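You operate a simulated robot arm through the tools that you are given. There is no shell and no other tool.

You are at the controls of a simulated robot arm. One attempt, no reset.

## Task
Slide the tailstock up to the bottle and dial the job card's stop.
Fine: lock the tilt with the red knob and the tailstock with the blue one; slide the dial gauge forward.

The check looks at the end state, three seconds after you hand in, the way a careful person would. Anything else that was tipped, shoved, dropped, spilled or broken makes it a failure.

## Robot
A 7-joint arm with a two-finger parallel gripper, fixed in place. Base frame: the origin is on the floor under the middle of its stand, x ahead of it, y to its left, z up; the work surface is at about z = 0.815. Readings come in m, degrees, newtons and seconds.
With the tool pointing down near the work surface it reaches from about 0.36 to 0.86 m from the base axis. Its first joint turns from -166.0 to 166.0 degrees. Payload 3.43 kg.
The TCP is the grasp point between the finger pads, 0.034 m short of the fingertips. In the tool frame z runs along the fingers and y along their closing line. The gripper opens to 0.128 m. The fingers are 0.024 m wide and 0.012 m thick; the gripper's body (0.048 by 0.13 m) begins 0.096 m behind the TCP.
Orientation is that of the tool frame in the base frame, as [roll, pitch, yaw] about the fixed x, y, z axes, in that order (R = Rz(yaw) Ry(pitch) Rx(roll)). With the fingers straight down and closing along the base's y, the tool's x points along the base's -x, its y along +y and its z along -z.

## Interface
- The arm moves only by the tool jog_arm. Its argument "rows" is a list of rows, each a list of 7 numbers: the finger opening in cm, from 0 to 12.8, then the shift along the tool's x, y, z in units of 20 mm (1.0 is 20 mm), then the turn, a rotation vector about the tool's x, y, z in units of 6 degrees (1.0 is 6 degrees). In form: [[claw, tx, ty, tz, rx, ry, rz], ...]. A call has 1 to 20 rows; each row shifts and turns the commanded pose from where the row before left it, along the tool's axes as they then stand. A call with a number of a shift or a turn outside -1 to 1 is refused whole. A row lasts 0.2 s, in which the tool goes at most 0.05 m and 8.6 degrees; a call with a longer step from one row to the next is refused whole, and so is a gripper value outside its range. Where a pose cannot be reached the arm comes as near as it can. A force on the tool above 90 N (or 10 N above the force at the start of the call, whichever is more), or a blocked arm, ends the call early, and 0.2 s more pass. Each finger travels about 0.153 m/s and halts on what it meets, pressing with about 23 N; the grip force reading is that of the motor and also rises with nothing between the fingers. The clock runs only during rows and for 0.2 s after the last one: add rows that do not move to give the fingers time. The reply holds the time, the measured pose of the TCP, the force on the tool along the base axes, the opening and the grip force, in the units named above and with some noise, with the torque about the TCP (base axes, N m) and any sound that the robot's microphone picked up, and new pictures: "show" is both (left out), scene, wrist or none.
- Cameras (640 x 400 px; columns grow to the right, rows downward): "scene" is fixed at [0.0484, -0.6513, 1.4565]; the picture's right is [0.86, -0.51, 0.00], its down [-0.18, -0.30, -0.94] and it looks along [0.48, 0.80, -0.35] (base axes); focal length 333 px, centre (320, 200). "wrist" rides on the gripper at [0.076, -0.011, -0.16] in the tool frame; the picture's right is [0.15, 0.99, 0.00], its down [-0.88, 0.13, -0.46] and it looks along [-0.45, 0.07, 0.89] (tool axes); focal length 234 px, centre (320, 200). There is no depth. A picture from a camera that has moved, and an enlarged one, comes with that camera's place and axes in the base frame and with its lens.
- inspect(camera, box): a new picture of the part [left, top, right, bottom] of that camera's present view, enlarged. The clock stands still meanwhile.
- finish_job(): hands the job in; it is judged then, once.

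Nothing tells you positions but the pictures and the camera data. Unless the task says otherwise, let go and move clear before handing in.

The tools are called after "Request:" as name(argument=value, ...) on one line, values as JSON. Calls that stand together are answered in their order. jog_arm: Moves the arm, as the interface text tells. Its arguments: {"type":"object","properties":{"rows":{"type":"array","items":{"type":"array","items":{"type":"number"}}},"show":{"type":"string","enum":["both","scene","wrist","none"]}},"required":["rows"]} The other tools are called the same way: inspect (camera, box) takes an enlarged picture of a part of a camera's view; finish_job () hands the job in.

At the start:

```text
time_s: 0.0
tcp_pos: [0.5002, 0.2028, 1.1907]
ee_rot: [180.0, 0.0, -180.0]
force: [0.0, 0.8, 0.1]
wrist_torque: [0.03, 0.03, 0.0]
opening: 0.1279
grasp_force: 0.1
```

scene: 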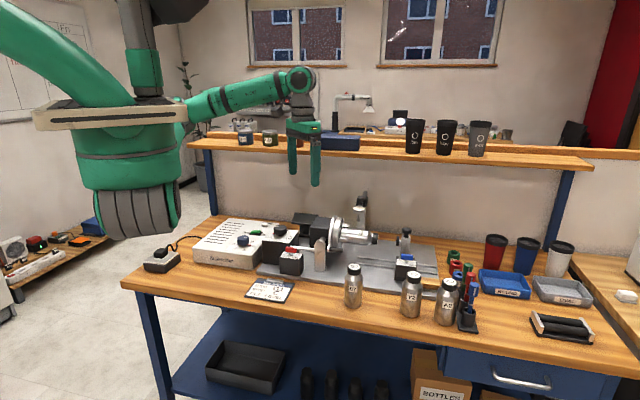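
wrist: 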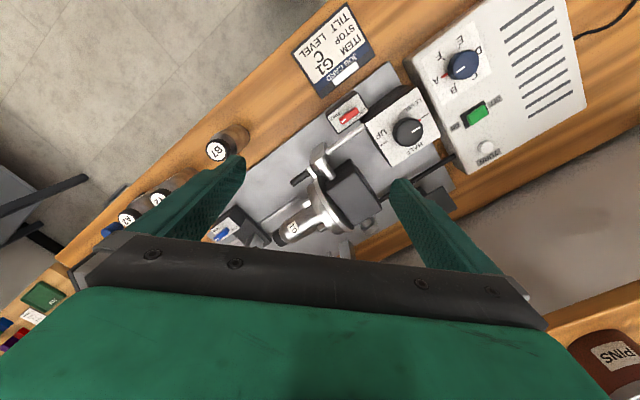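

I see a bench with a rotary fixture holding a bottle, a control box with a dial, a job card, and a tailstock on a rail. I'll look closer before moving anything.

Request:
inspect(camera="scene", box=[180, 180, 460, 310])

Request:
inspect(camera="wrist", box=[180, 0, 600, 260])

Request:
inspect(camera="scene", box=[280, 180, 450, 290])

Request:
inspect(camera="scene", box=[190, 210, 330, 305])

```text
2.29 times, centred on (320, 245) of scene
camera zoom: at [0.0484, -0.6513, 1.4565], right [0.86, -0.51, 0.0], down [-0.18, -0.3, -0.94], along [0.48, 0.8, -0.35], focal length 762 px, centre (320, 97)
```

zoom: 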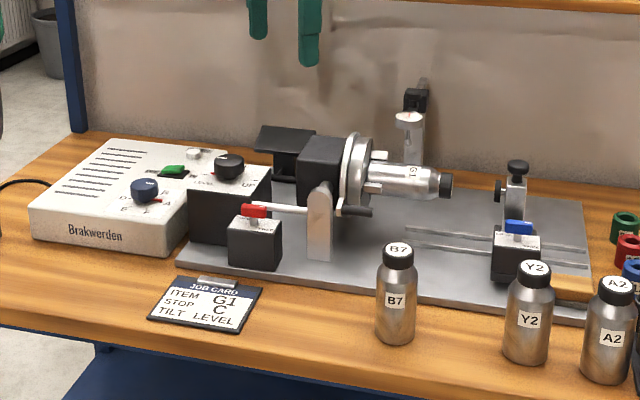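

```text
1.52 times, centred on (390, 130) of wrist
camera zoom: at [0.4257, 0.1929, 1.3508], right [-0.15, 0.99, 0.0], down [0.88, 0.13, 0.46], along [0.45, 0.07, -0.89], focal length 357 px, centre (213, 307)
```

zoom: 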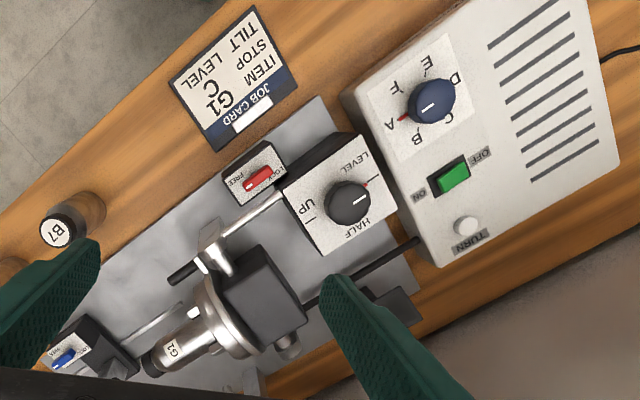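

```text
3.64 times, centred on (365, 235) of scene
camera zoom: at [0.0484, -0.6513, 1.4565], right [0.86, -0.51, 0.0], down [-0.18, -0.3, -0.94], along [0.48, 0.8, -0.35], focal length 1212 px, centre (156, 73)
```

zoom: 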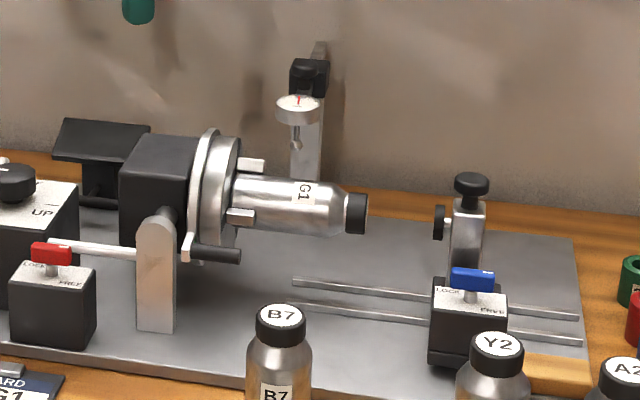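

```text
4.21 times, centred on (260, 258) of scene
camera zoom: at [0.0484, -0.6513, 1.4565], right [0.86, -0.51, 0.0], down [-0.18, -0.3, -0.94], along [0.48, 0.8, -0.35], focal length 1404 px, centre (573, -42)
```

zoom: 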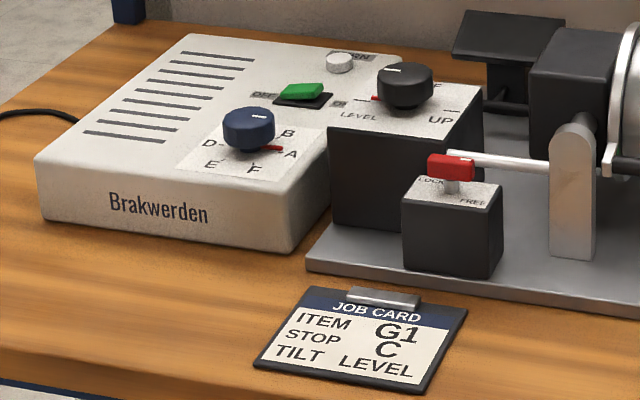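

I take the fixture to run diagonally, with the bottle axis roughly along (0.66,-0.75) in the base frame. The dial reads A and the card asks for stop C and tilt LEVEL. I'll turn the wrist to line up with the bench and look from above.

Request:
jog_arm(rows=[[12.8, 0, 0, 0, 0, 0, -1], [12.8, 0.2, 0, 0, 0, 0, -1], [12.8, 0.5, -0.5, 0, 0, 0, -1], [12.8, 0.5, -0.8, 0, 0, 0, -1], [12.8, 0.5, -0.8, 0, 0, 0, -1], [12.8, 0.5, -0.8, 0, 0, 0, -1], [12.8, 0.5, -0.8, 0, 0, 0, -1]])

```text
time_s: 1.6
tcp_pos: [0.484, 0.1147, 1.1915]
ee_rot: [179.9, 0.0, -137.9]
force: [-0.8, 0.1, -0.1]
wrist_torque: [-0.06, -0.04, 0.0]
opening: 0.128
grasp_force: 0.0
camera wrist: at [0.4351, 0.057, 1.352], right [-0.77, 0.64, 0.0], down [0.57, 0.69, 0.46], along [0.29, 0.35, -0.89], focal length 234 px, centre (320, 200)
```

scene: 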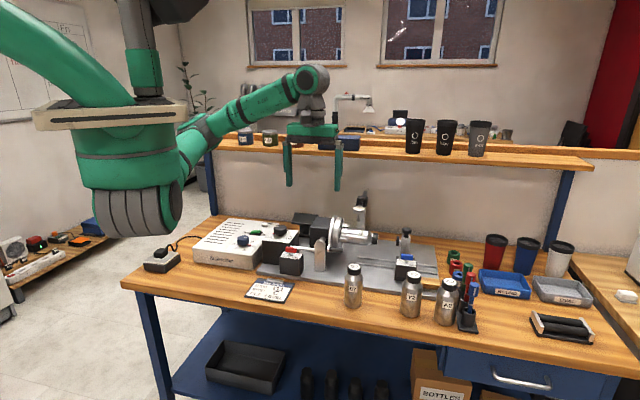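
wrist: 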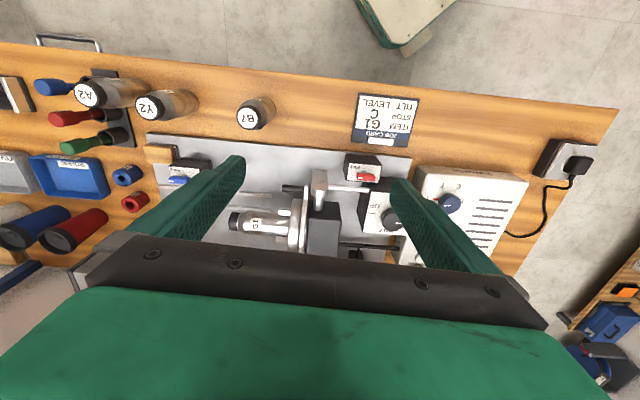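

The bench runs at about -45 to -48° in the base frame. I'll zoom in on the knobs and tailstock from this view.

Request:
inspect(camera="wrist", box=[130, 120, 290, 250])

Request:
inspect(camera="wrist", box=[280, 140, 440, 260])

Request:
inspect(camera="scene", box=[370, 220, 450, 290])

Request:
inspect(camera="scene", box=[230, 215, 330, 285])

Request:
inspect(camera="scene", box=[320, 180, 400, 240])

```text
3.08 times, centred on (210, 185) of wrist
camera zoom: at [0.4351, 0.057, 1.352], right [-0.77, 0.64, 0.0], down [0.57, 0.69, 0.46], along [0.29, 0.35, -0.89], focal length 720 px, centre (658, 246)
```

zoom: 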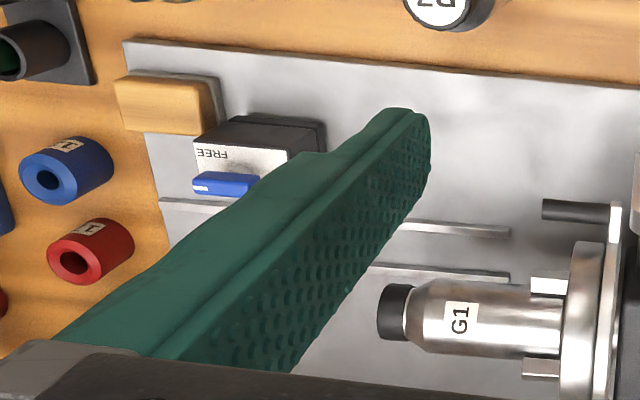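

```text
3.33 times, centred on (360, 200) of wrist
camera zoom: at [0.4351, 0.057, 1.352], right [-0.77, 0.64, 0.0], down [0.57, 0.69, 0.46], along [0.29, 0.35, -0.89], focal length 781 px, centre (187, 200)
```

zoom: 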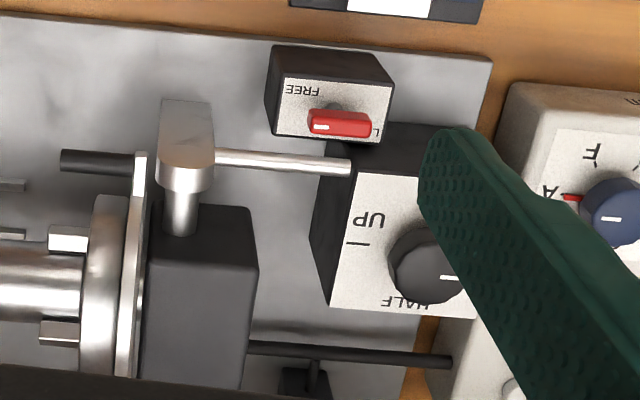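

```text
5.71 times, centred on (410, 255) of scene
camera zoom: at [0.0484, -0.6513, 1.4565], right [0.86, -0.51, 0.0], down [-0.18, -0.3, -0.94], along [0.48, 0.8, -0.35], focal length 1905 px, centre (-194, -114)
```

zoom: 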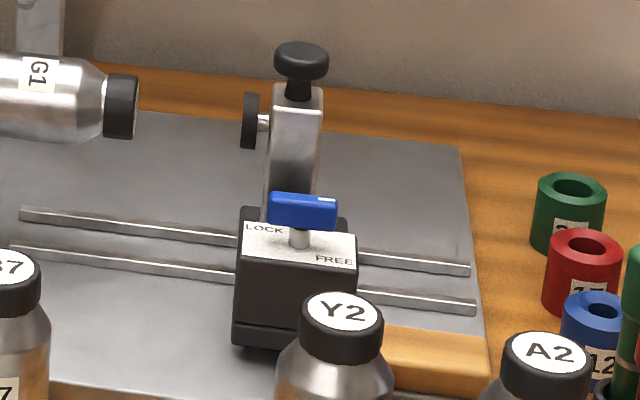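

```text
5.71 times, centred on (280, 250) of scene
camera zoom: at [0.0484, -0.6513, 1.4565], right [0.86, -0.51, 0.0], down [-0.18, -0.3, -0.94], along [0.48, 0.8, -0.35], focal length 1905 px, centre (549, -86)
```

zoom: 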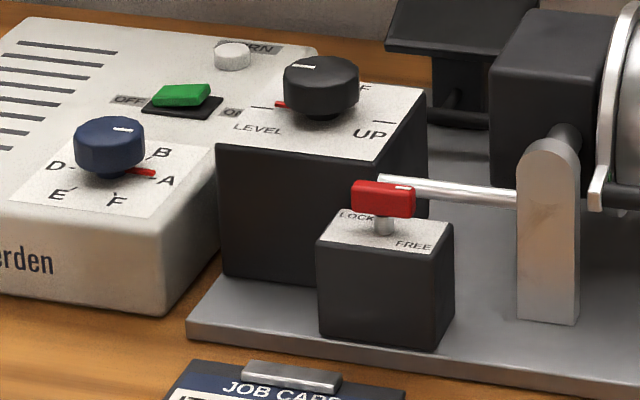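

```text
6.67 times, centred on (360, 210) of scene
camera zoom: at [0.0484, -0.6513, 1.4565], right [0.86, -0.51, 0.0], down [-0.18, -0.3, -0.94], along [0.48, 0.8, -0.35], focal length 2222 px, centre (53, 133)
```

zoom: 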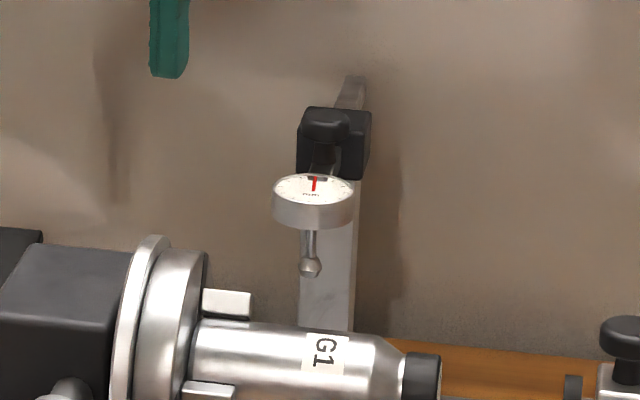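

Triangulating, the bottle axis sits at about N=0.64 and z=0.917 in bench coordinates. The cap end is near (0.756,0.151) and the tailstock disk is about 7 cm to its right. Both levers look to be at FREE. Next I'll square the wrist to the bench and hover over the controls for a top view.

Request:
jog_arm(rows=[[12.8, 0, 0, 0, 0, 0, -0.483], [12.8, -0.5, 1, 0, 0, 0, 0], [12.8, -0.8, 1, 0, 0, 0, 0], [12.8, -0.8, 1, 0, 0, 0, 0], [12.8, -0.8, 1, 0, 0, 0, 0], [12.8, -0.8, 1, 0, 0, 0, 0], [12.8, -0.8, 1, 0, 0, 0, 0], [12.8, -0.8, 1, 0, 0, 0, 0], [12.8, -0.8, 1, 0, 0, 0, 0], [12.8, -0.8, 1, 0, 0, 0, 0], [12.8, -0.8, 1, 0, 0, 0, 0]])

```text
time_s: 4.0
tcp_pos: [0.4496, 0.3658, 1.1904]
ee_rot: [180.0, -0.1, -135.1]
force: [-0.7, 0.4, 0.3]
wrist_torque: [0.03, 0.02, 0.0]
opening: 0.1279
grasp_force: 0.1
camera wrist: at [0.4048, 0.3059, 1.3511], right [-0.8, 0.6, 0.0], down [0.53, 0.71, 0.46], along [0.27, 0.37, -0.89], focal length 234 px, centre (320, 200)
```

scene: 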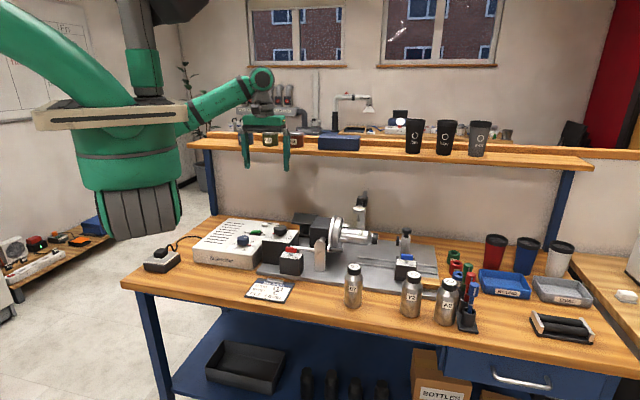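
wrist: 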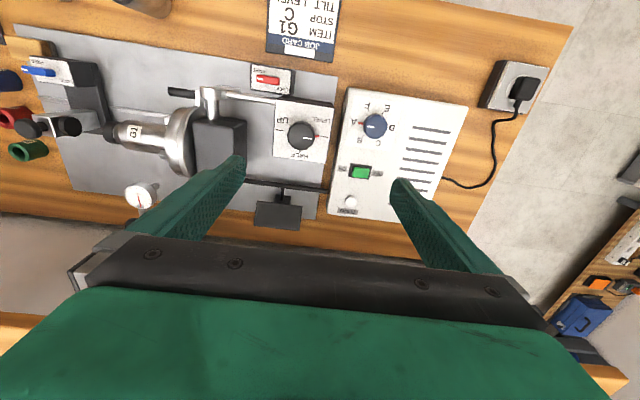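

Request:
inspect(camera="wrist", box=[230, 50, 310, 110])

Request:
inspect(camera="wrist", box=[330, 80, 450, 160])

Request:
inspect(camera="wrist", box=[0, 40, 120, 150])

Request:
inspect(camera="wrist", box=[90, 100, 230, 240])

Request:
inspect(camera="wrist", box=[255, 90, 345, 170])

```text
6.67 times, centred on (270, 80) of wrist
camera zoom: at [0.4048, 0.3059, 1.3511], right [-0.8, 0.6, 0.0], down [0.53, 0.71, 0.46], along [0.27, 0.37, -0.89], focal length 1561 px, centre (653, 1000)
```

zoom: 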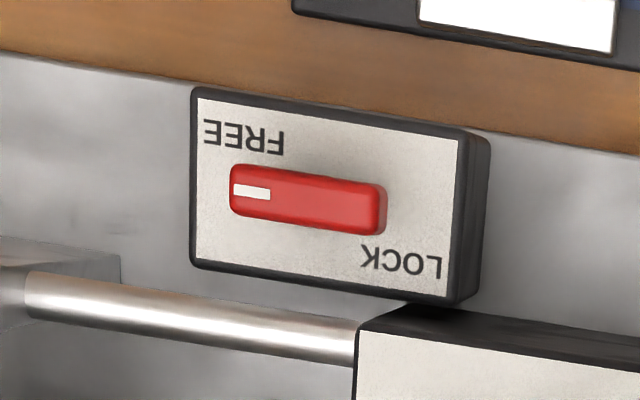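

```text
5.00 times, centred on (390, 120) of wrist
camera zoom: at [0.4048, 0.3059, 1.3511], right [-0.8, 0.6, 0.0], down [0.53, 0.71, 0.46], along [0.27, 0.37, -0.89], focal length 1171 px, centre (-30, 600)
```

zoom: 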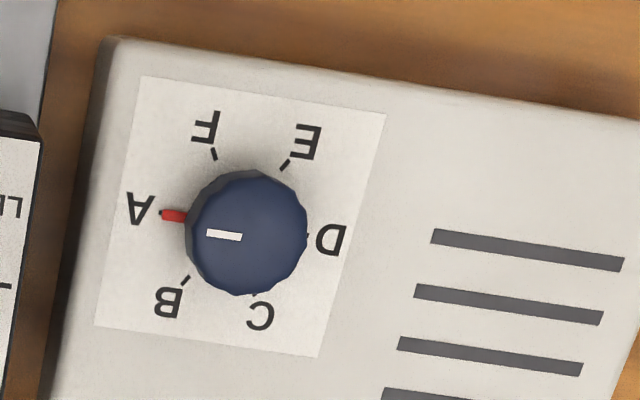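

```text
3.64 times, centred on (60, 95) of wrist
camera zoom: at [0.4048, 0.3059, 1.3511], right [-0.8, 0.6, 0.0], down [0.53, 0.71, 0.46], along [0.27, 0.37, -0.89], focal length 852 px, centre (1266, 582)
```

zoom: 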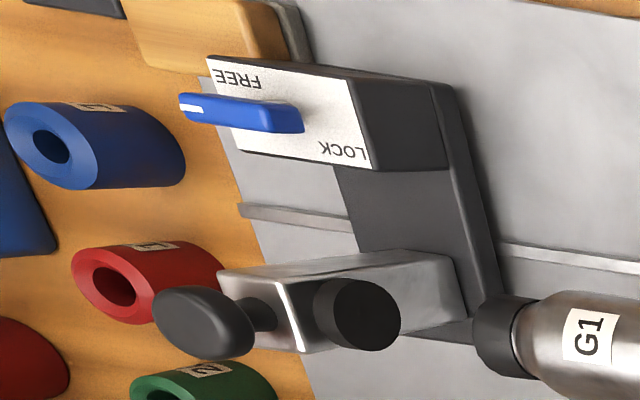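

```text
2.86 times, centred on (160, 170) of wrist
camera zoom: at [0.4048, 0.3059, 1.3511], right [-0.8, 0.6, 0.0], down [0.53, 0.71, 0.46], along [0.27, 0.37, -0.89], focal length 669 px, centre (777, 286)
```

zoom: 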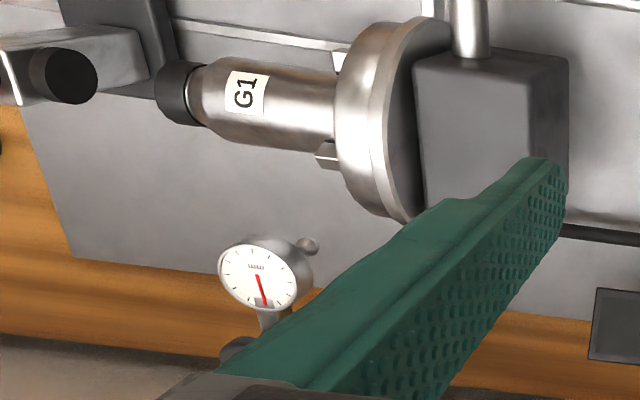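

```text
5.00 times, centred on (300, 130) of wrist
camera zoom: at [0.4048, 0.3059, 1.3511], right [-0.8, 0.6, 0.0], down [0.53, 0.71, 0.46], along [0.27, 0.37, -0.89], focal length 1171 px, centre (420, 550)
```

zoom: 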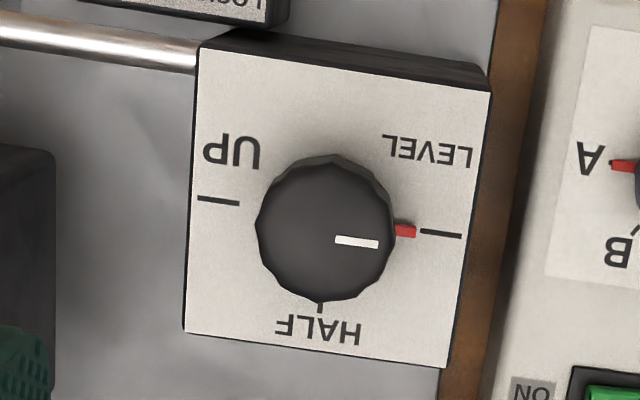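

The top view is clear. The dial's red pointer is at A, and C is +120° about base z. The tilt is at LEVEL and both levers' marked ends point to FREE. I'll start with the dial: hover over it at about (0.366,0.432).

Request:
jog_arm(rows=[[9, 0.1, 0.9, 0, 0, 0, 0], [9, 0.1, 0.9, 0, 0, 0, 0], [9, 0.1, 0.9, 1, 0, 0, 0], [9, 0.1, 0.9, 1, 0, 0, 0], [9, 0.1, 0.9, 1, 0, 0, 0], [9, 0.13, 0.79, 1, 0, 0, 0], [9, 0, 0, 1, 0, 0, 0], [9, 0, 0, 1, 0, 0, 0], [9, 0, 0, 1, 0, 0, 0], [9, 0, 0, 1, 0, 0, 0], [9, 0, 0, 1, 0, 0, 0], [9, 0, 0, 1, 0, 0, 0]])

```text
time_s: 6.6
tcp_pos: [0.3686, 0.4311, 0.9905]
ee_rot: [-179.9, -0.1, -135.0]
force: [-0.2, -0.4, -0.1]
wrist_torque: [0.01, 0.01, 0.0]
opening: 0.0902
grasp_force: 0.1
camera wrist: at [0.3223, 0.3713, 1.1512], right [-0.8, 0.6, 0.0], down [0.53, 0.71, 0.46], along [0.27, 0.37, -0.89], focal length 234 px, centre (320, 200)
```

scene: 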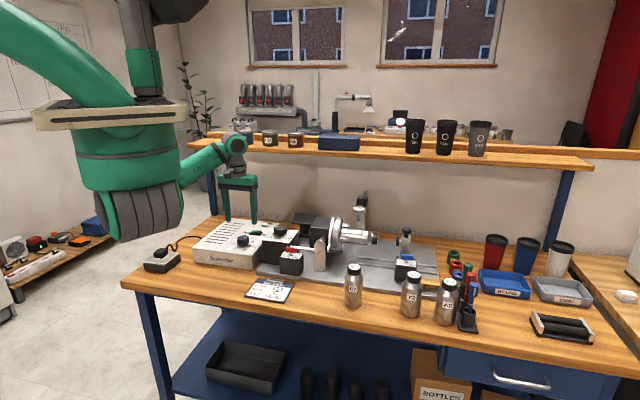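
wrist: 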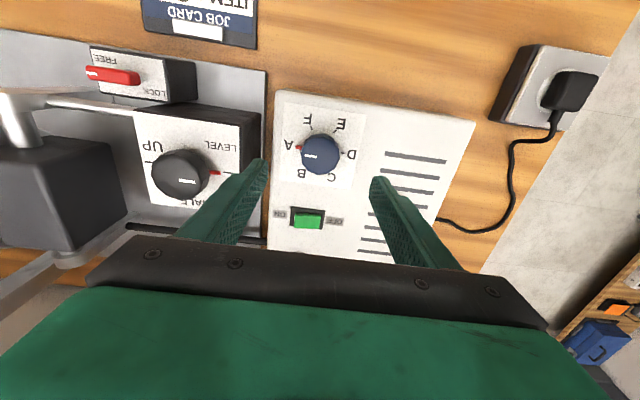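

Request:
inspect(camera="wrist", box=[270, 100, 390, 200])

```text
4.00 times, centred on (330, 150) of wrist
camera zoom: at [0.3223, 0.3713, 1.1512], right [-0.8, 0.6, 0.0], down [0.53, 0.71, 0.46], along [0.27, 0.37, -0.89], focal length 937 px, centre (280, 400)
```

zoom: 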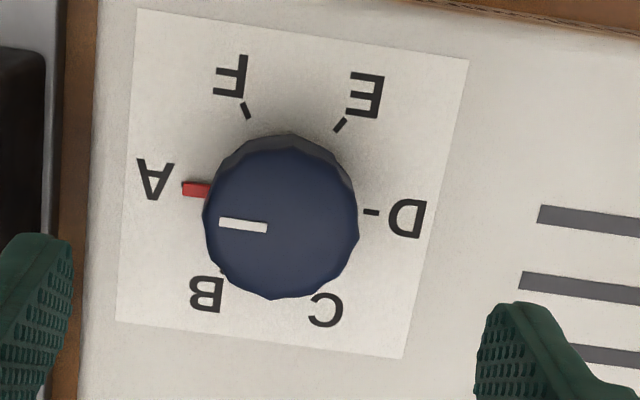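

The knob is centred under the gripper to within about 2 mm. I'll go down around it and close.

Request:
jog_arm(rows=[[8, 0, 0.085, 0.8, 0, 0, 0], [8, 0, 0, 0.8, 0, 0, 0], [8, 0, 0, 0.8, 0, 0, 0], [8, 0, 0, 0.8, 0, 0, 0], [8, 0, 0, 0.5, 0, 0, 0], [8, 0, 0, 0.3, 0, 0, 0], [8, 0, 0, 0, 0, 0, 0]])

```text
time_s: 8.2
tcp_pos: [0.3672, 0.433, 0.9097]
ee_rot: [180.0, 0.1, -135.1]
force: [0.1, 0.0, 0.2]
wrist_torque: [-0.01, 0.01, -0.01]
opening: 0.08
grasp_force: 0.0
camera wrist: at [0.3212, 0.3732, 1.0704], right [-0.8, 0.6, 0.0], down [0.53, 0.71, 0.46], along [0.27, 0.37, -0.89], focal length 234 px, centre (320, 200)
```

scene: 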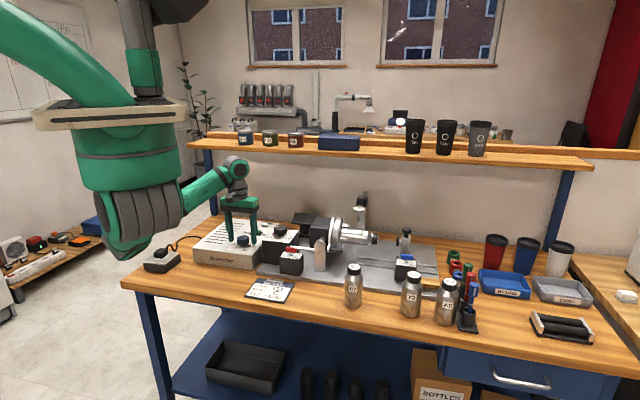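
wrist: 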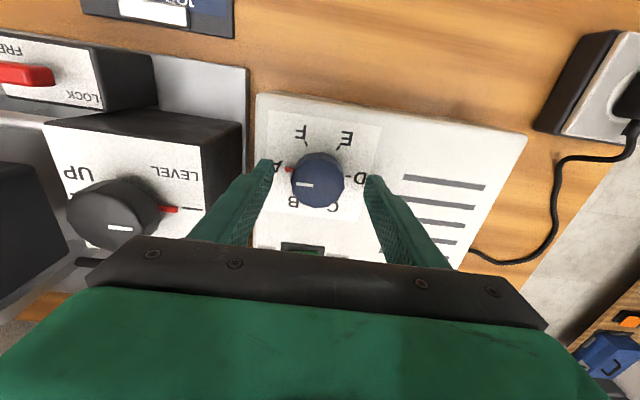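

Request:
inspect(camera="wrist", box=[240, 110, 400, 240])

Request:
inspect(camera="scene", box=[200, 180, 300, 280])

```text
3.08 times, centred on (320, 175) of wrist
camera zoom: at [0.3212, 0.3732, 1.0704], right [-0.8, 0.6, 0.0], down [0.53, 0.71, 0.46], along [0.27, 0.37, -0.89], focal length 720 px, centre (320, 277)
```

zoom: 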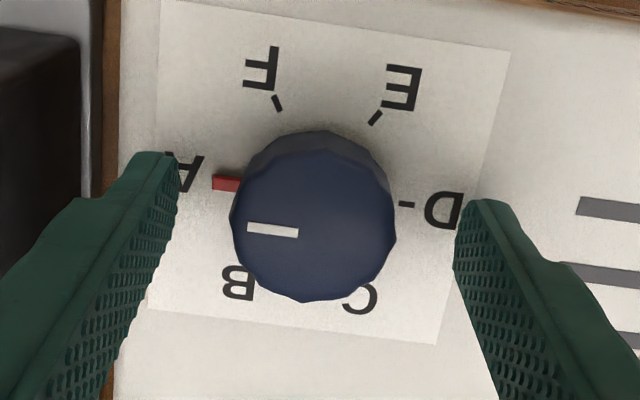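

```text
4.00 times, centred on (250, 230) of scene
camera zoom: at [0.0484, -0.6513, 1.4565], right [0.86, -0.51, 0.0], down [-0.18, -0.3, -0.94], along [0.48, 0.8, -0.35], focal length 1334 px, centre (600, 80)
```

zoom: 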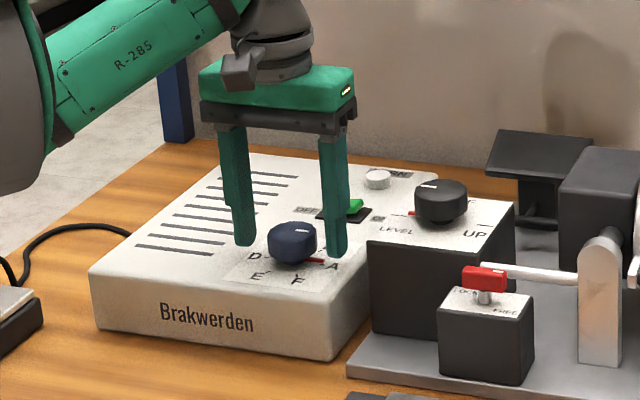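

The knob is well centred, but one finger would close on the red pointer at A. I'll turn the gripper 45° so both fingers miss the pointer, then close.

Request:
jog_arm(rows=[[8, 0, 0, 0, 0, 0, 1], [8, 0, 0, 0, 0, 0, 1], [8, 0, 0, 0, 0, 0, 1], [8, 0, 0, 0, 0, 0, 1], [8, 0, 0, 0, 0, 0, 1], [8, 0, 0, 0, 0, 0, 1], [8, 0, 0, 0, 0, 0, 1], [8, 0, 0, 0, 0, 0, 0.5], [6, 0, 0, 0, 0, 0, 0], [5, 0, 0, 0, 0, 0, 0], [3.5, 0, 0, 0, 0, 0, 0], [3.5, 0, 0, 0, 0, 0, 0]])

```text
time_s: 10.8
tcp_pos: [0.3667, 0.4322, 0.9104]
ee_rot: [-179.7, 0.0, 179.7]
force: [-4.9, -30.3, 5.2]
wrist_torque: [-1.5, 0.57, -0.06]
opening: 0.0433
grasp_force: 45.5
camera wrist: at [0.2904, 0.4227, 1.0705], right [-0.14, 0.99, 0.0], down [0.88, 0.13, 0.45], along [0.45, 0.06, -0.89], focal length 234 px, centre (320, 200)
```

scene: 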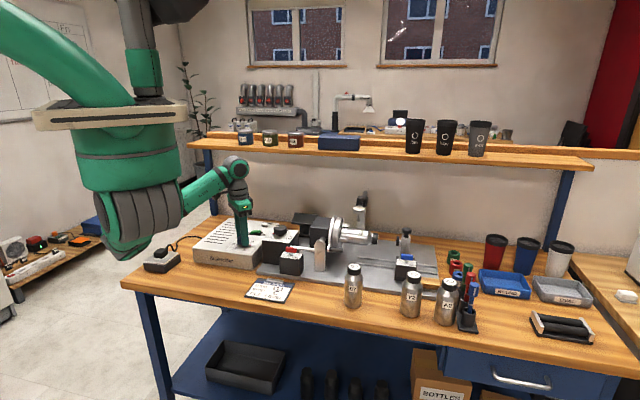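
wrist: 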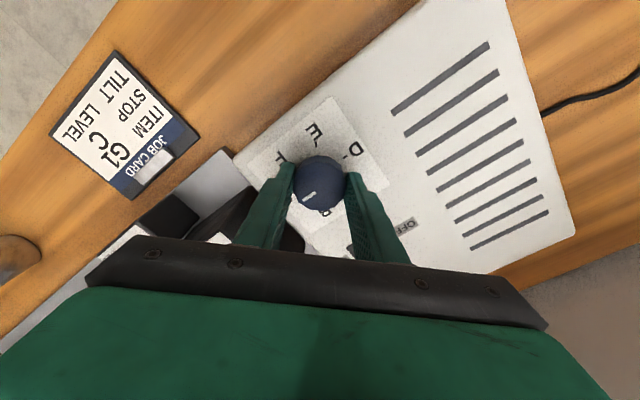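

Gripped with the opening at 4.3 cm, but there's a 30 N side load, so I'm slightly off-centre. I'll nudge toward -y to relieve it.

Request:
jog_arm(rows=[[3.8, 0, -0.05, 0, 0, 0, 0], [3.8, 0, 0, 0, 0, 0, 0]], show="none")

```text
time_s: 11.4
tcp_pos: [0.3666, 0.4314, 0.91]
ee_rot: [-179.9, -0.1, 179.8]
force: [-9.1, -30.8, -0.5]
wrist_torque: [-1.02, 0.41, -0.02]
opening: 0.0433
grasp_force: 44.8
```

Request:
jog_arm(rows=[[3.8, 0.05, -0.1, 0, 0, 0, 0], [3.8, 0, 0, 0, 0, 0, 0]], show="none")

```text
time_s: 12.0
tcp_pos: [0.3654, 0.4313, 0.9091]
ee_rot: [179.9, 0.1, -179.9]
force: [4.5, -7.7, -9.3]
wrist_torque: [-0.05, -0.21, 0.01]
opening: 0.0431
grasp_force: 44.5
```

The side load is mostly gone. Now I'll turn the knob +60° about base z and check the pointer.

Request:
jog_arm(rows=[[3.8, 0, 0, 0, 0, 0, -1], [3.8, 0, 0, 0, 0, 0, -1], [3.8, 0, 0, 0, 0, 0, -1], [3.8, 0, 0, 0, 0, 0, -1], [3.8, 0, 0, 0, 0, 0, -1], [3.8, 0, 0, 0, 0, 0, -1], [3.8, 0, 0, 0, 0, 0, -1], [3.8, 0, 0, 0, 0, 0, -1], [3.8, 0, 0, 0, 0, 0, -1], [3.8, 0, 0, 0, 0, 0, -1]])

Request:
inspect(camera="wrist", box=[240, 110, 400, 240])

```text
time_s: 14.2
tcp_pos: [0.3658, 0.4306, 0.9111]
ee_rot: [-179.9, 0.1, -120.1]
force: [29.4, 0.9, -19.0]
wrist_torque: [-0.1, -0.7, -0.05]
opening: 0.0431
grasp_force: 44.9
camera wrist: at [0.3383, 0.3602, 1.0706], right [-0.93, 0.37, 0.0], down [0.33, 0.83, 0.46], along [0.17, 0.42, -0.89], focal length 234 px, centre (320, 200)
```

scene: 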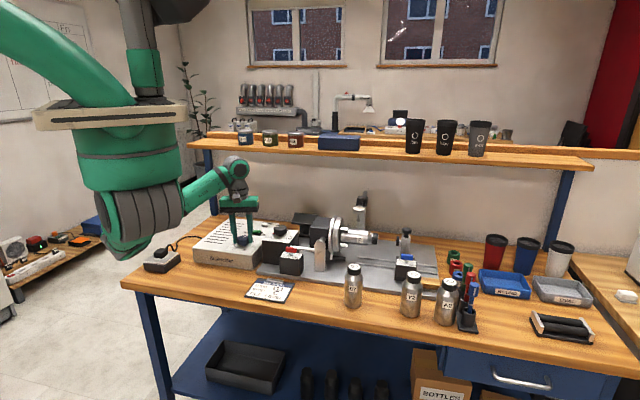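
wrist: 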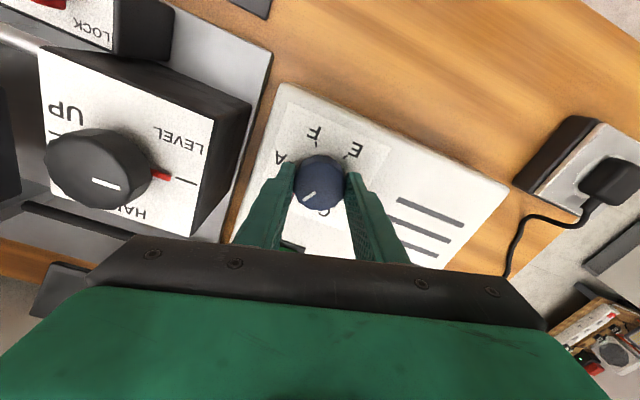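

```text
3.08 times, centred on (320, 175) of wrist
camera zoom: at [0.3383, 0.3602, 1.0706], right [-0.93, 0.37, 0.0], down [0.33, 0.83, 0.46], along [0.17, 0.42, -0.89], focal length 720 px, centre (320, 277)
```

zoom: 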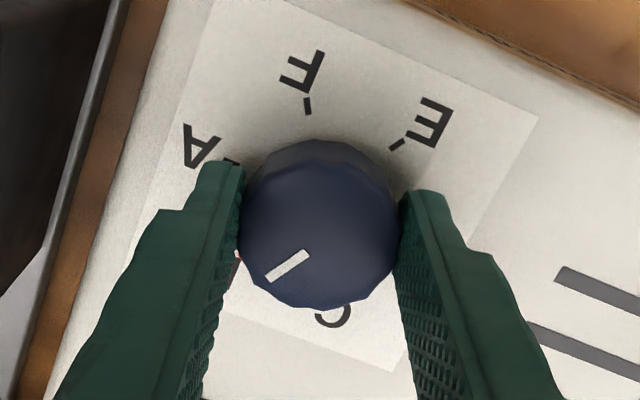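

The knob turned with me and now points to B. I'll turn another 60° to reach C.

Request:
jog_arm(rows=[[3.8, -0.03, -0.05, 0, 0, 0, 0], [3.8, 0, 0, 0, 0, 0, -1], [3.8, 0, 0, 0, 0, 0, -1], [3.8, 0, 0, 0, 0, 0, -1], [3.8, 0, 0, 0, 0, 0, -1], [3.8, 0, 0, 0, 0, 0, -1], [3.8, 0, 0, 0, 0, 0, -1], [3.8, 0, 0, 0, 0, 0, -1], [3.8, 0, 0, 0, 0, 0, -1], [3.8, 0, 0, 0, 0, 0, -1], [3.8, 0, 0, 0, 0, 0, -1], [3.8, 0, 0, 0, 0, 0, 0]])

Request:
inspect(camera="wrist", box=[240, 110, 400, 240])

```text
time_s: 16.8
tcp_pos: [0.3682, 0.4298, 0.9104]
ee_rot: [-179.7, -0.1, -59.9]
force: [33.8, -11.4, -0.1]
wrist_torque: [-0.49, -1.46, -0.08]
opening: 0.0432
grasp_force: 45.1
camera wrist: at [0.415, 0.3715, 1.0712], right [-0.78, -0.62, 0.0], down [-0.55, 0.7, 0.45], along [-0.28, 0.36, -0.89], focal length 234 px, centre (320, 200)
```

scene: 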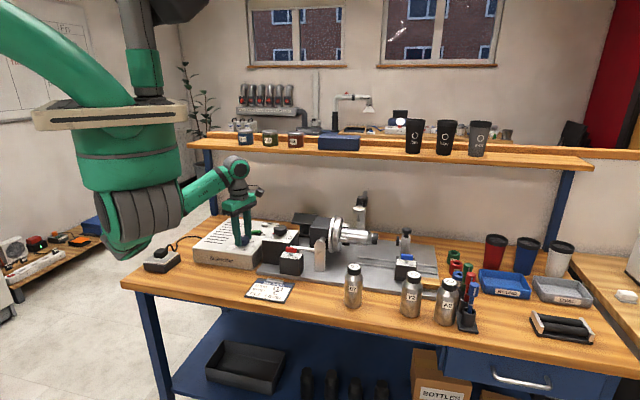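
wrist: 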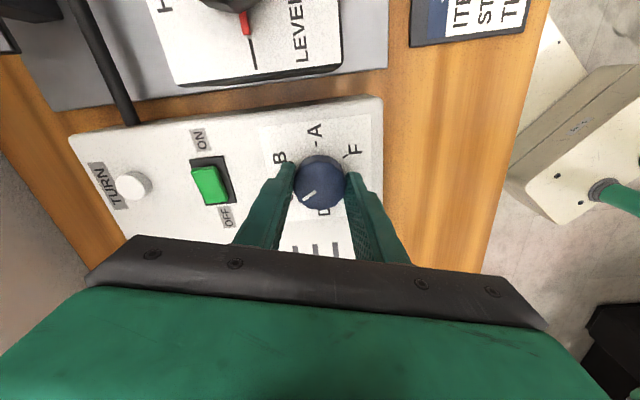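

```text
3.08 times, centred on (320, 175) of wrist
camera zoom: at [0.415, 0.3715, 1.0712], right [-0.78, -0.62, 0.0], down [-0.55, 0.7, 0.45], along [-0.28, 0.36, -0.89], focal length 720 px, centre (320, 277)
```

zoom: 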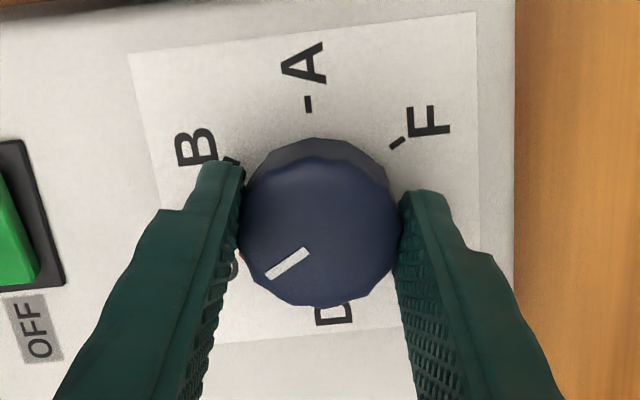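

The knob should now point to C, with the pointer hidden behind a finger. I'll open, rise and check.

Request:
jog_arm(rows=[[5, 0, 0, 0, 0, 0, 0], [7, 0, 0, 0, 0, 0, 0], [8, 0, 0, 0, 0, 0, 0], [8, 0, 0, -0.5, 0, 0, 0], [8, 0, 0, -1, 0, 0, 0], [8, 0, 0, -1, 0, 0, 0], [8, 0, 0, -1, 0, 0, 0], [8, 0, 0, -1, 0, 0, 0], [8, 0, 0, -1, 0, 0, 0]])

Request:
inspect(camera="wrist", box=[240, 90, 400, 220])

```text
time_s: 18.8
tcp_pos: [0.3665, 0.4302, 1.0205]
ee_rot: [-180.0, 0.0, -60.1]
force: [0.4, -0.4, 0.3]
wrist_torque: [0.05, -0.03, -0.01]
opening: 0.0799
grasp_force: 0.1
camera wrist: at [0.4145, 0.3716, 1.1816], right [-0.78, -0.62, 0.0], down [-0.55, 0.7, 0.46], along [-0.28, 0.36, -0.89], focal length 234 px, centre (320, 200)
```

scene: 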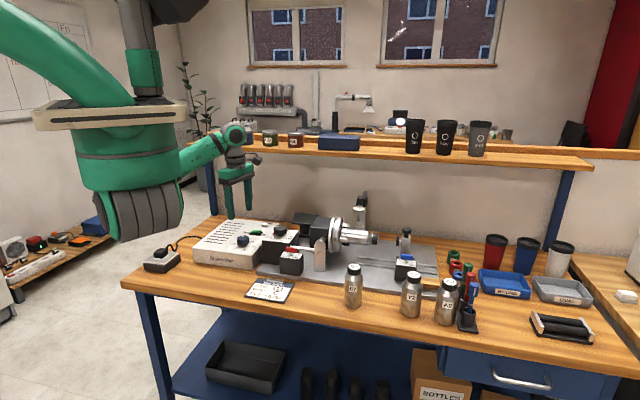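
wrist: 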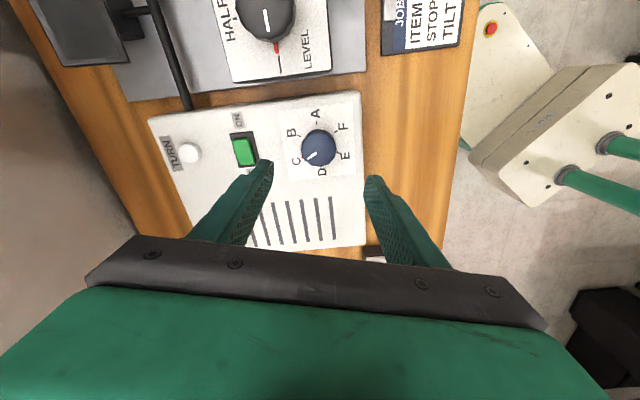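

```text
3.08 times, centred on (320, 155) of wrist
camera zoom: at [0.4145, 0.3716, 1.1816], right [-0.78, -0.62, 0.0], down [-0.55, 0.7, 0.46], along [-0.28, 0.36, -0.89], focal length 720 px, centre (320, 338)
```

zoom: 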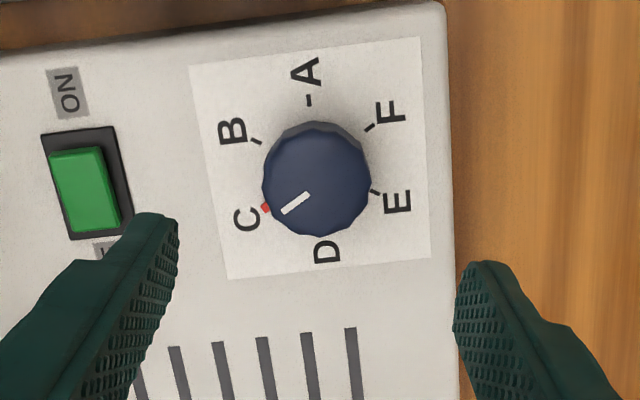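

The dial is on C. Next is the red lever at about (0.474,0.2535): I'll fly over with the fingers set to close across it.

Request:
jog_arm(rows=[[6, 0, 0, 0, 0, 0, -0.8], [5, 0, 0, 0, 0, 0, -0.9], [4, 0, 0, 0, 0, 0, -0.8], [3, 1, 0.245, 0, 0, 0, 0], [3, 1, 0.245, 0, 0, 0, 0], [3, 1, 0.245, 0, 0, 0, 0], [3, 1, 0.245, 0, 0, 0, 0], [3, 1, 0.245, 0, 0, 0, 0], [3, 1, 0.245, 0, 0, 0, 0], [3, 1, 0.245, 0, 0, 0, 0], [3, 1, 0.245, 0, 0, 0, 0], [3, 1, 0.245, 0, 0, 0, 0], [3, 1, 0.245, 0, 0, 0, 0], [3, 0, 0, 0, 0, 0, 0]])

Request:
inspect(camera="wrist", box=[240, 90, 400, 220])

Request:
inspect(camera="scene", box=[260, 225, 340, 285])

```text
time_s: 21.8
tcp_pos: [0.4728, 0.2545, 1.0207]
ee_rot: [180.0, 0.0, -45.1]
force: [0.5, 0.1, 0.0]
wrist_torque: [0.01, 0.01, 0.01]
opening: 0.0297
grasp_force: 0.0
camera wrist: at [0.5346, 0.2095, 1.1808], right [-0.6, -0.8, 0.0], down [-0.71, 0.53, 0.46], along [-0.37, 0.27, -0.89], focal length 234 px, centre (320, 200)
```

scene: 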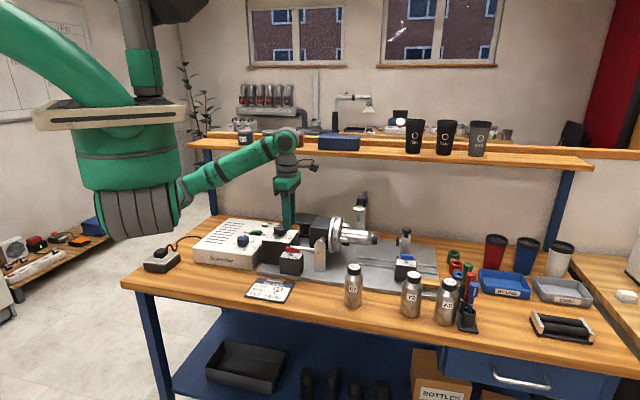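
wrist: 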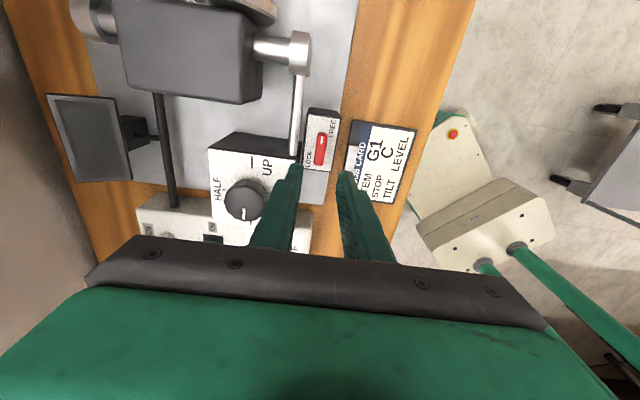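

```text
3.08 times, centred on (320, 155) of wrist
camera zoom: at [0.5346, 0.2095, 1.1808], right [-0.6, -0.8, 0.0], down [-0.71, 0.53, 0.46], along [-0.37, 0.27, -0.89], focal length 720 px, centre (320, 338)
```

zoom: 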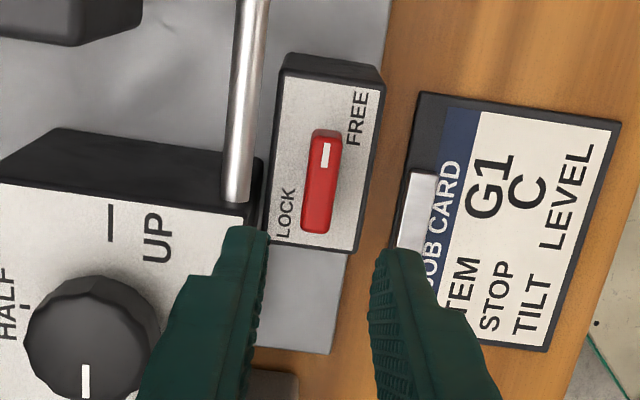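

```text
6.67 times, centred on (300, 255) of scene
camera zoom: at [0.0484, -0.6513, 1.4565], right [0.86, -0.51, 0.0], down [-0.18, -0.3, -0.94], along [0.48, 0.8, -0.35], focal length 2222 px, centre (453, -167)
```

zoom: 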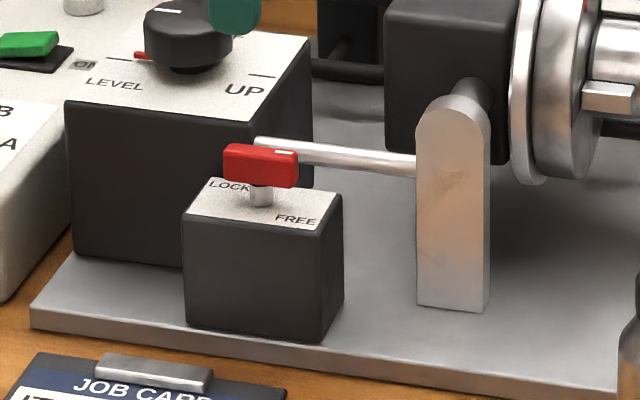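

The lever is centred in the closing direction and about 3 mm off along its length. The silver rod behind it limits how far I can open, so I'll use 2.4 cm and go down part way first.

Request:
jog_arm(rows=[[2.4, 0.15, 0.025, 0, 0, 0, 0], [2.4, 0, 0, 0.9, 0, 0, 0], [2.4, 0, 0, 0.9, 0, 0, 0], [2.4, 0, 0, 0.9, 0, 0, 0], [2.4, 0, 0, 0.6, 0, 0, 0], [2.4, 0, 0, 0, 0, 0, 0]])

Request:
inspect(camera="wrist", box=[260, 110, 380, 210])

Request:
inspect(camera="scene", box=[260, 225, 340, 285])

```text
time_s: 23.2
tcp_pos: [0.474, 0.252, 0.9551]
ee_rot: [180.0, 0.0, -45.1]
force: [-0.2, 0.3, 0.1]
wrist_torque: [0.01, -0.01, 0.01]
opening: 0.0238
grasp_force: 0.1
camera wrist: at [0.5356, 0.208, 1.1152], right [-0.6, -0.8, 0.0], down [-0.71, 0.53, 0.46], along [-0.37, 0.27, -0.89], focal length 234 px, centre (320, 200)
```

scene: 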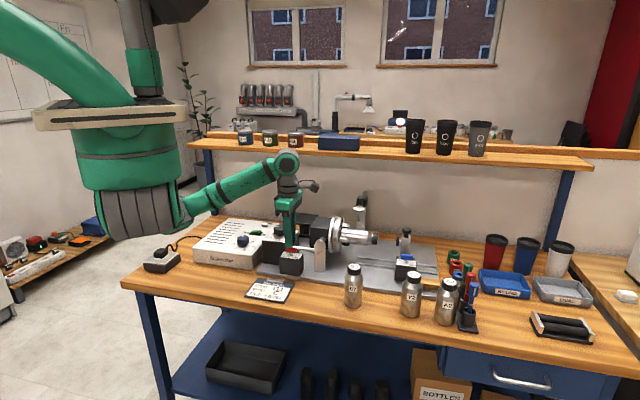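
wrist: 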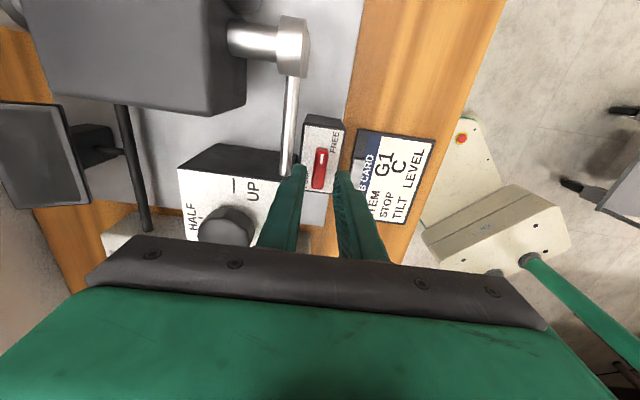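

```text
4.00 times, centred on (320, 160) of wrist
camera zoom: at [0.5356, 0.208, 1.1152], right [-0.6, -0.8, 0.0], down [-0.71, 0.53, 0.46], along [-0.37, 0.27, -0.89], focal length 937 px, centre (320, 360)
```

zoom: 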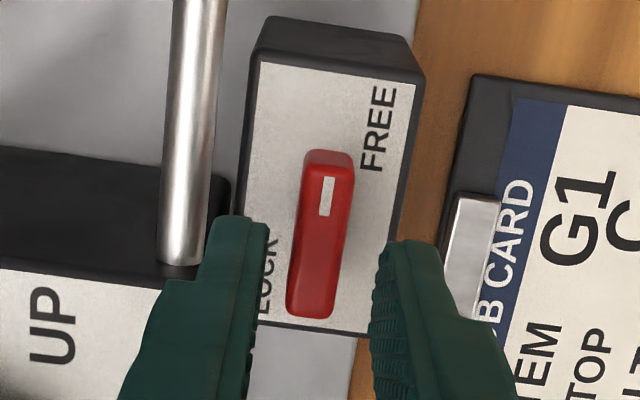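

```text
6.67 times, centred on (300, 255) of scene
camera zoom: at [0.0484, -0.6513, 1.4565], right [0.86, -0.51, 0.0], down [-0.18, -0.3, -0.94], along [0.48, 0.8, -0.35], focal length 2222 px, centre (453, -167)
```

zoom: 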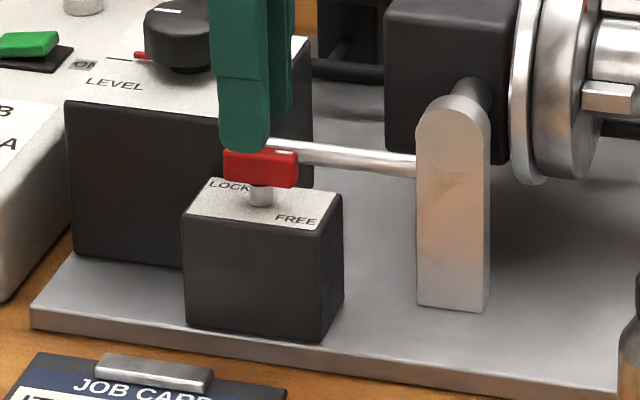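

Request:
jog_arm(rows=[[2.4, 0.13, 0.05, 0, 0, 0, 0], [2.4, 0, 0, 0.5, 0, 0, 0], [2.4, 0, 0, 0.5, 0, 0, 0], [2.4, 0, 0, 0.3, 0, 0, 0], [2.4, 0, 0, 0, 0, 0, 0]])

Request:
inspect(camera="wrist", box=[260, 110, 380, 210])

Request:
inspect(camera="scene", box=[260, 225, 340, 285])

```text
time_s: 24.4
tcp_pos: [0.4756, 0.2482, 0.9281]
ee_rot: [-180.0, 0.0, -45.1]
force: [-0.1, -0.7, 0.2]
wrist_torque: [0.03, -0.01, -0.03]
opening: 0.0241
grasp_force: 0.1
camera wrist: at [0.5367, 0.2048, 1.0893], right [-0.6, -0.8, 0.0], down [-0.71, 0.53, 0.46], along [-0.37, 0.27, -0.89], focal length 234 px, centre (320, 200)
```

scene: 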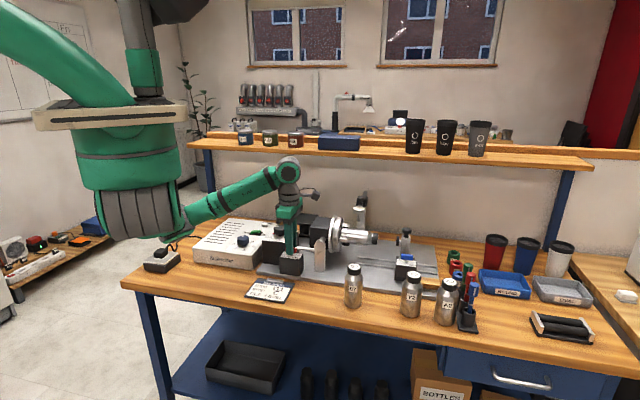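
wrist: 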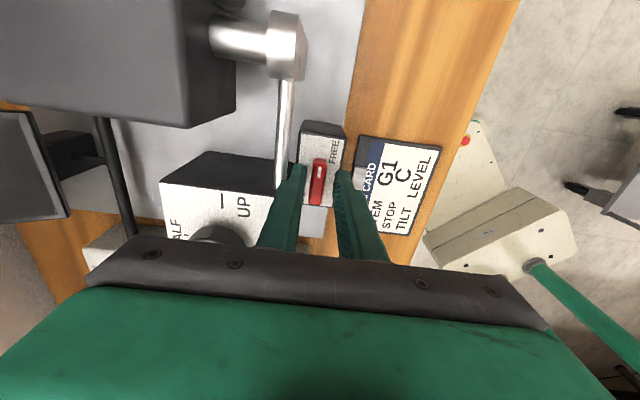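

```text
4.00 times, centred on (320, 160) of wrist
camera zoom: at [0.5367, 0.2048, 1.0893], right [-0.6, -0.8, 0.0], down [-0.71, 0.53, 0.46], along [-0.37, 0.27, -0.89], focal length 937 px, centre (320, 360)
```

zoom: 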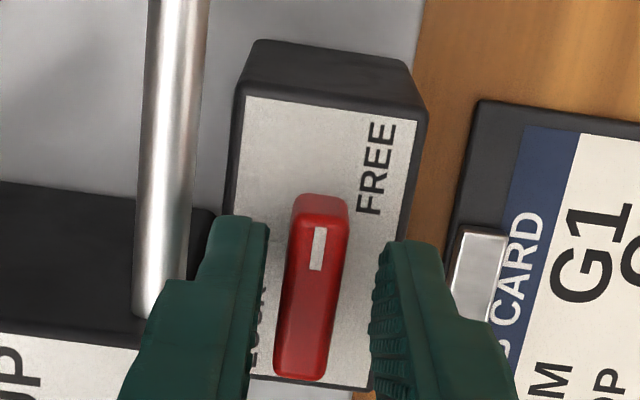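

```text
6.67 times, centred on (300, 255) of scene
camera zoom: at [0.0484, -0.6513, 1.4565], right [0.86, -0.51, 0.0], down [-0.18, -0.3, -0.94], along [0.48, 0.8, -0.35], focal length 2222 px, centre (453, -167)
```

zoom: 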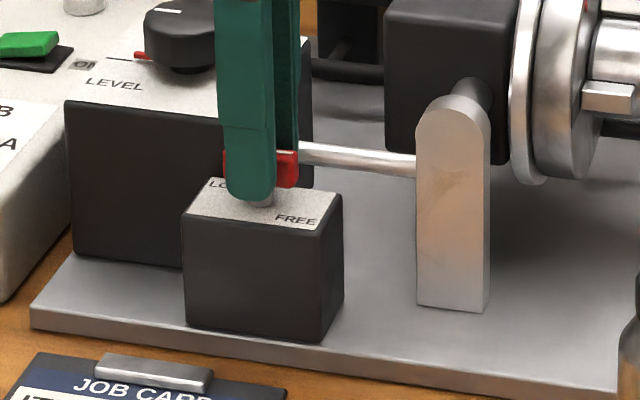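

Request:
jog_arm(rows=[[2.4, 0.085, -0.04, 0, 0, 0, 0], [1.8, 0, 0, 0, 0, 0, 0], [1.2, 0, 0, 0, 0, 0, 0], [1.0, 0, 0, 0, 0, 0, 0]])

Request:
inspect(camera="wrist", box=[260, 110, 380, 210])

```text
time_s: 25.4
tcp_pos: [0.4771, 0.2489, 0.9292]
ee_rot: [179.9, 0.0, -45.0]
force: [3.4, 3.1, -1.4]
wrist_torque: [0.04, -0.14, 0.02]
opening: 0.0134
grasp_force: 2.7
camera wrist: at [0.5389, 0.2044, 1.0897], right [-0.6, -0.8, 0.0], down [-0.71, 0.53, 0.46], along [-0.37, 0.27, -0.89], focal length 234 px, centre (320, 200)
```

scene: 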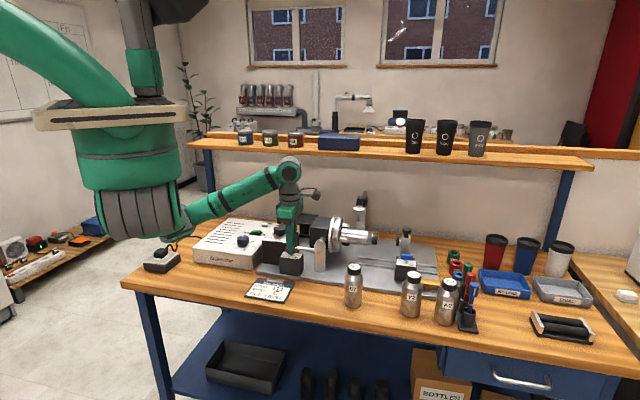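
wrist: 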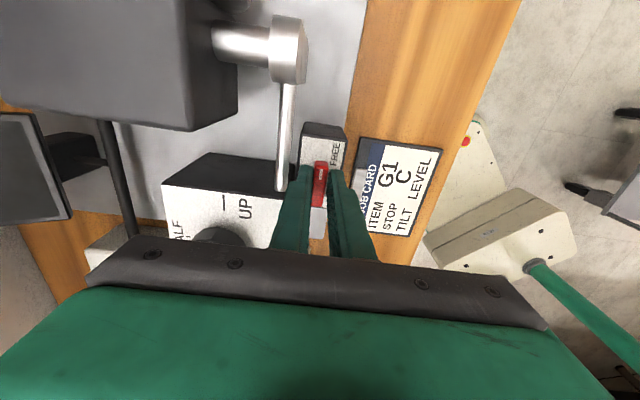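

```text
4.00 times, centred on (320, 160) of wrist
camera zoom: at [0.5389, 0.2044, 1.0897], right [-0.6, -0.8, 0.0], down [-0.71, 0.53, 0.46], along [-0.37, 0.27, -0.89], focal length 937 px, centre (320, 360)
```

zoom: 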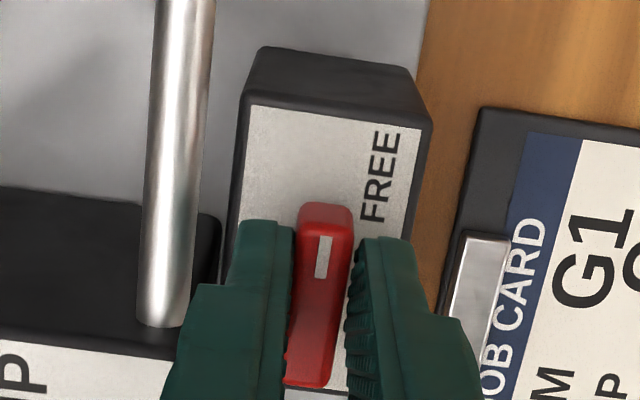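

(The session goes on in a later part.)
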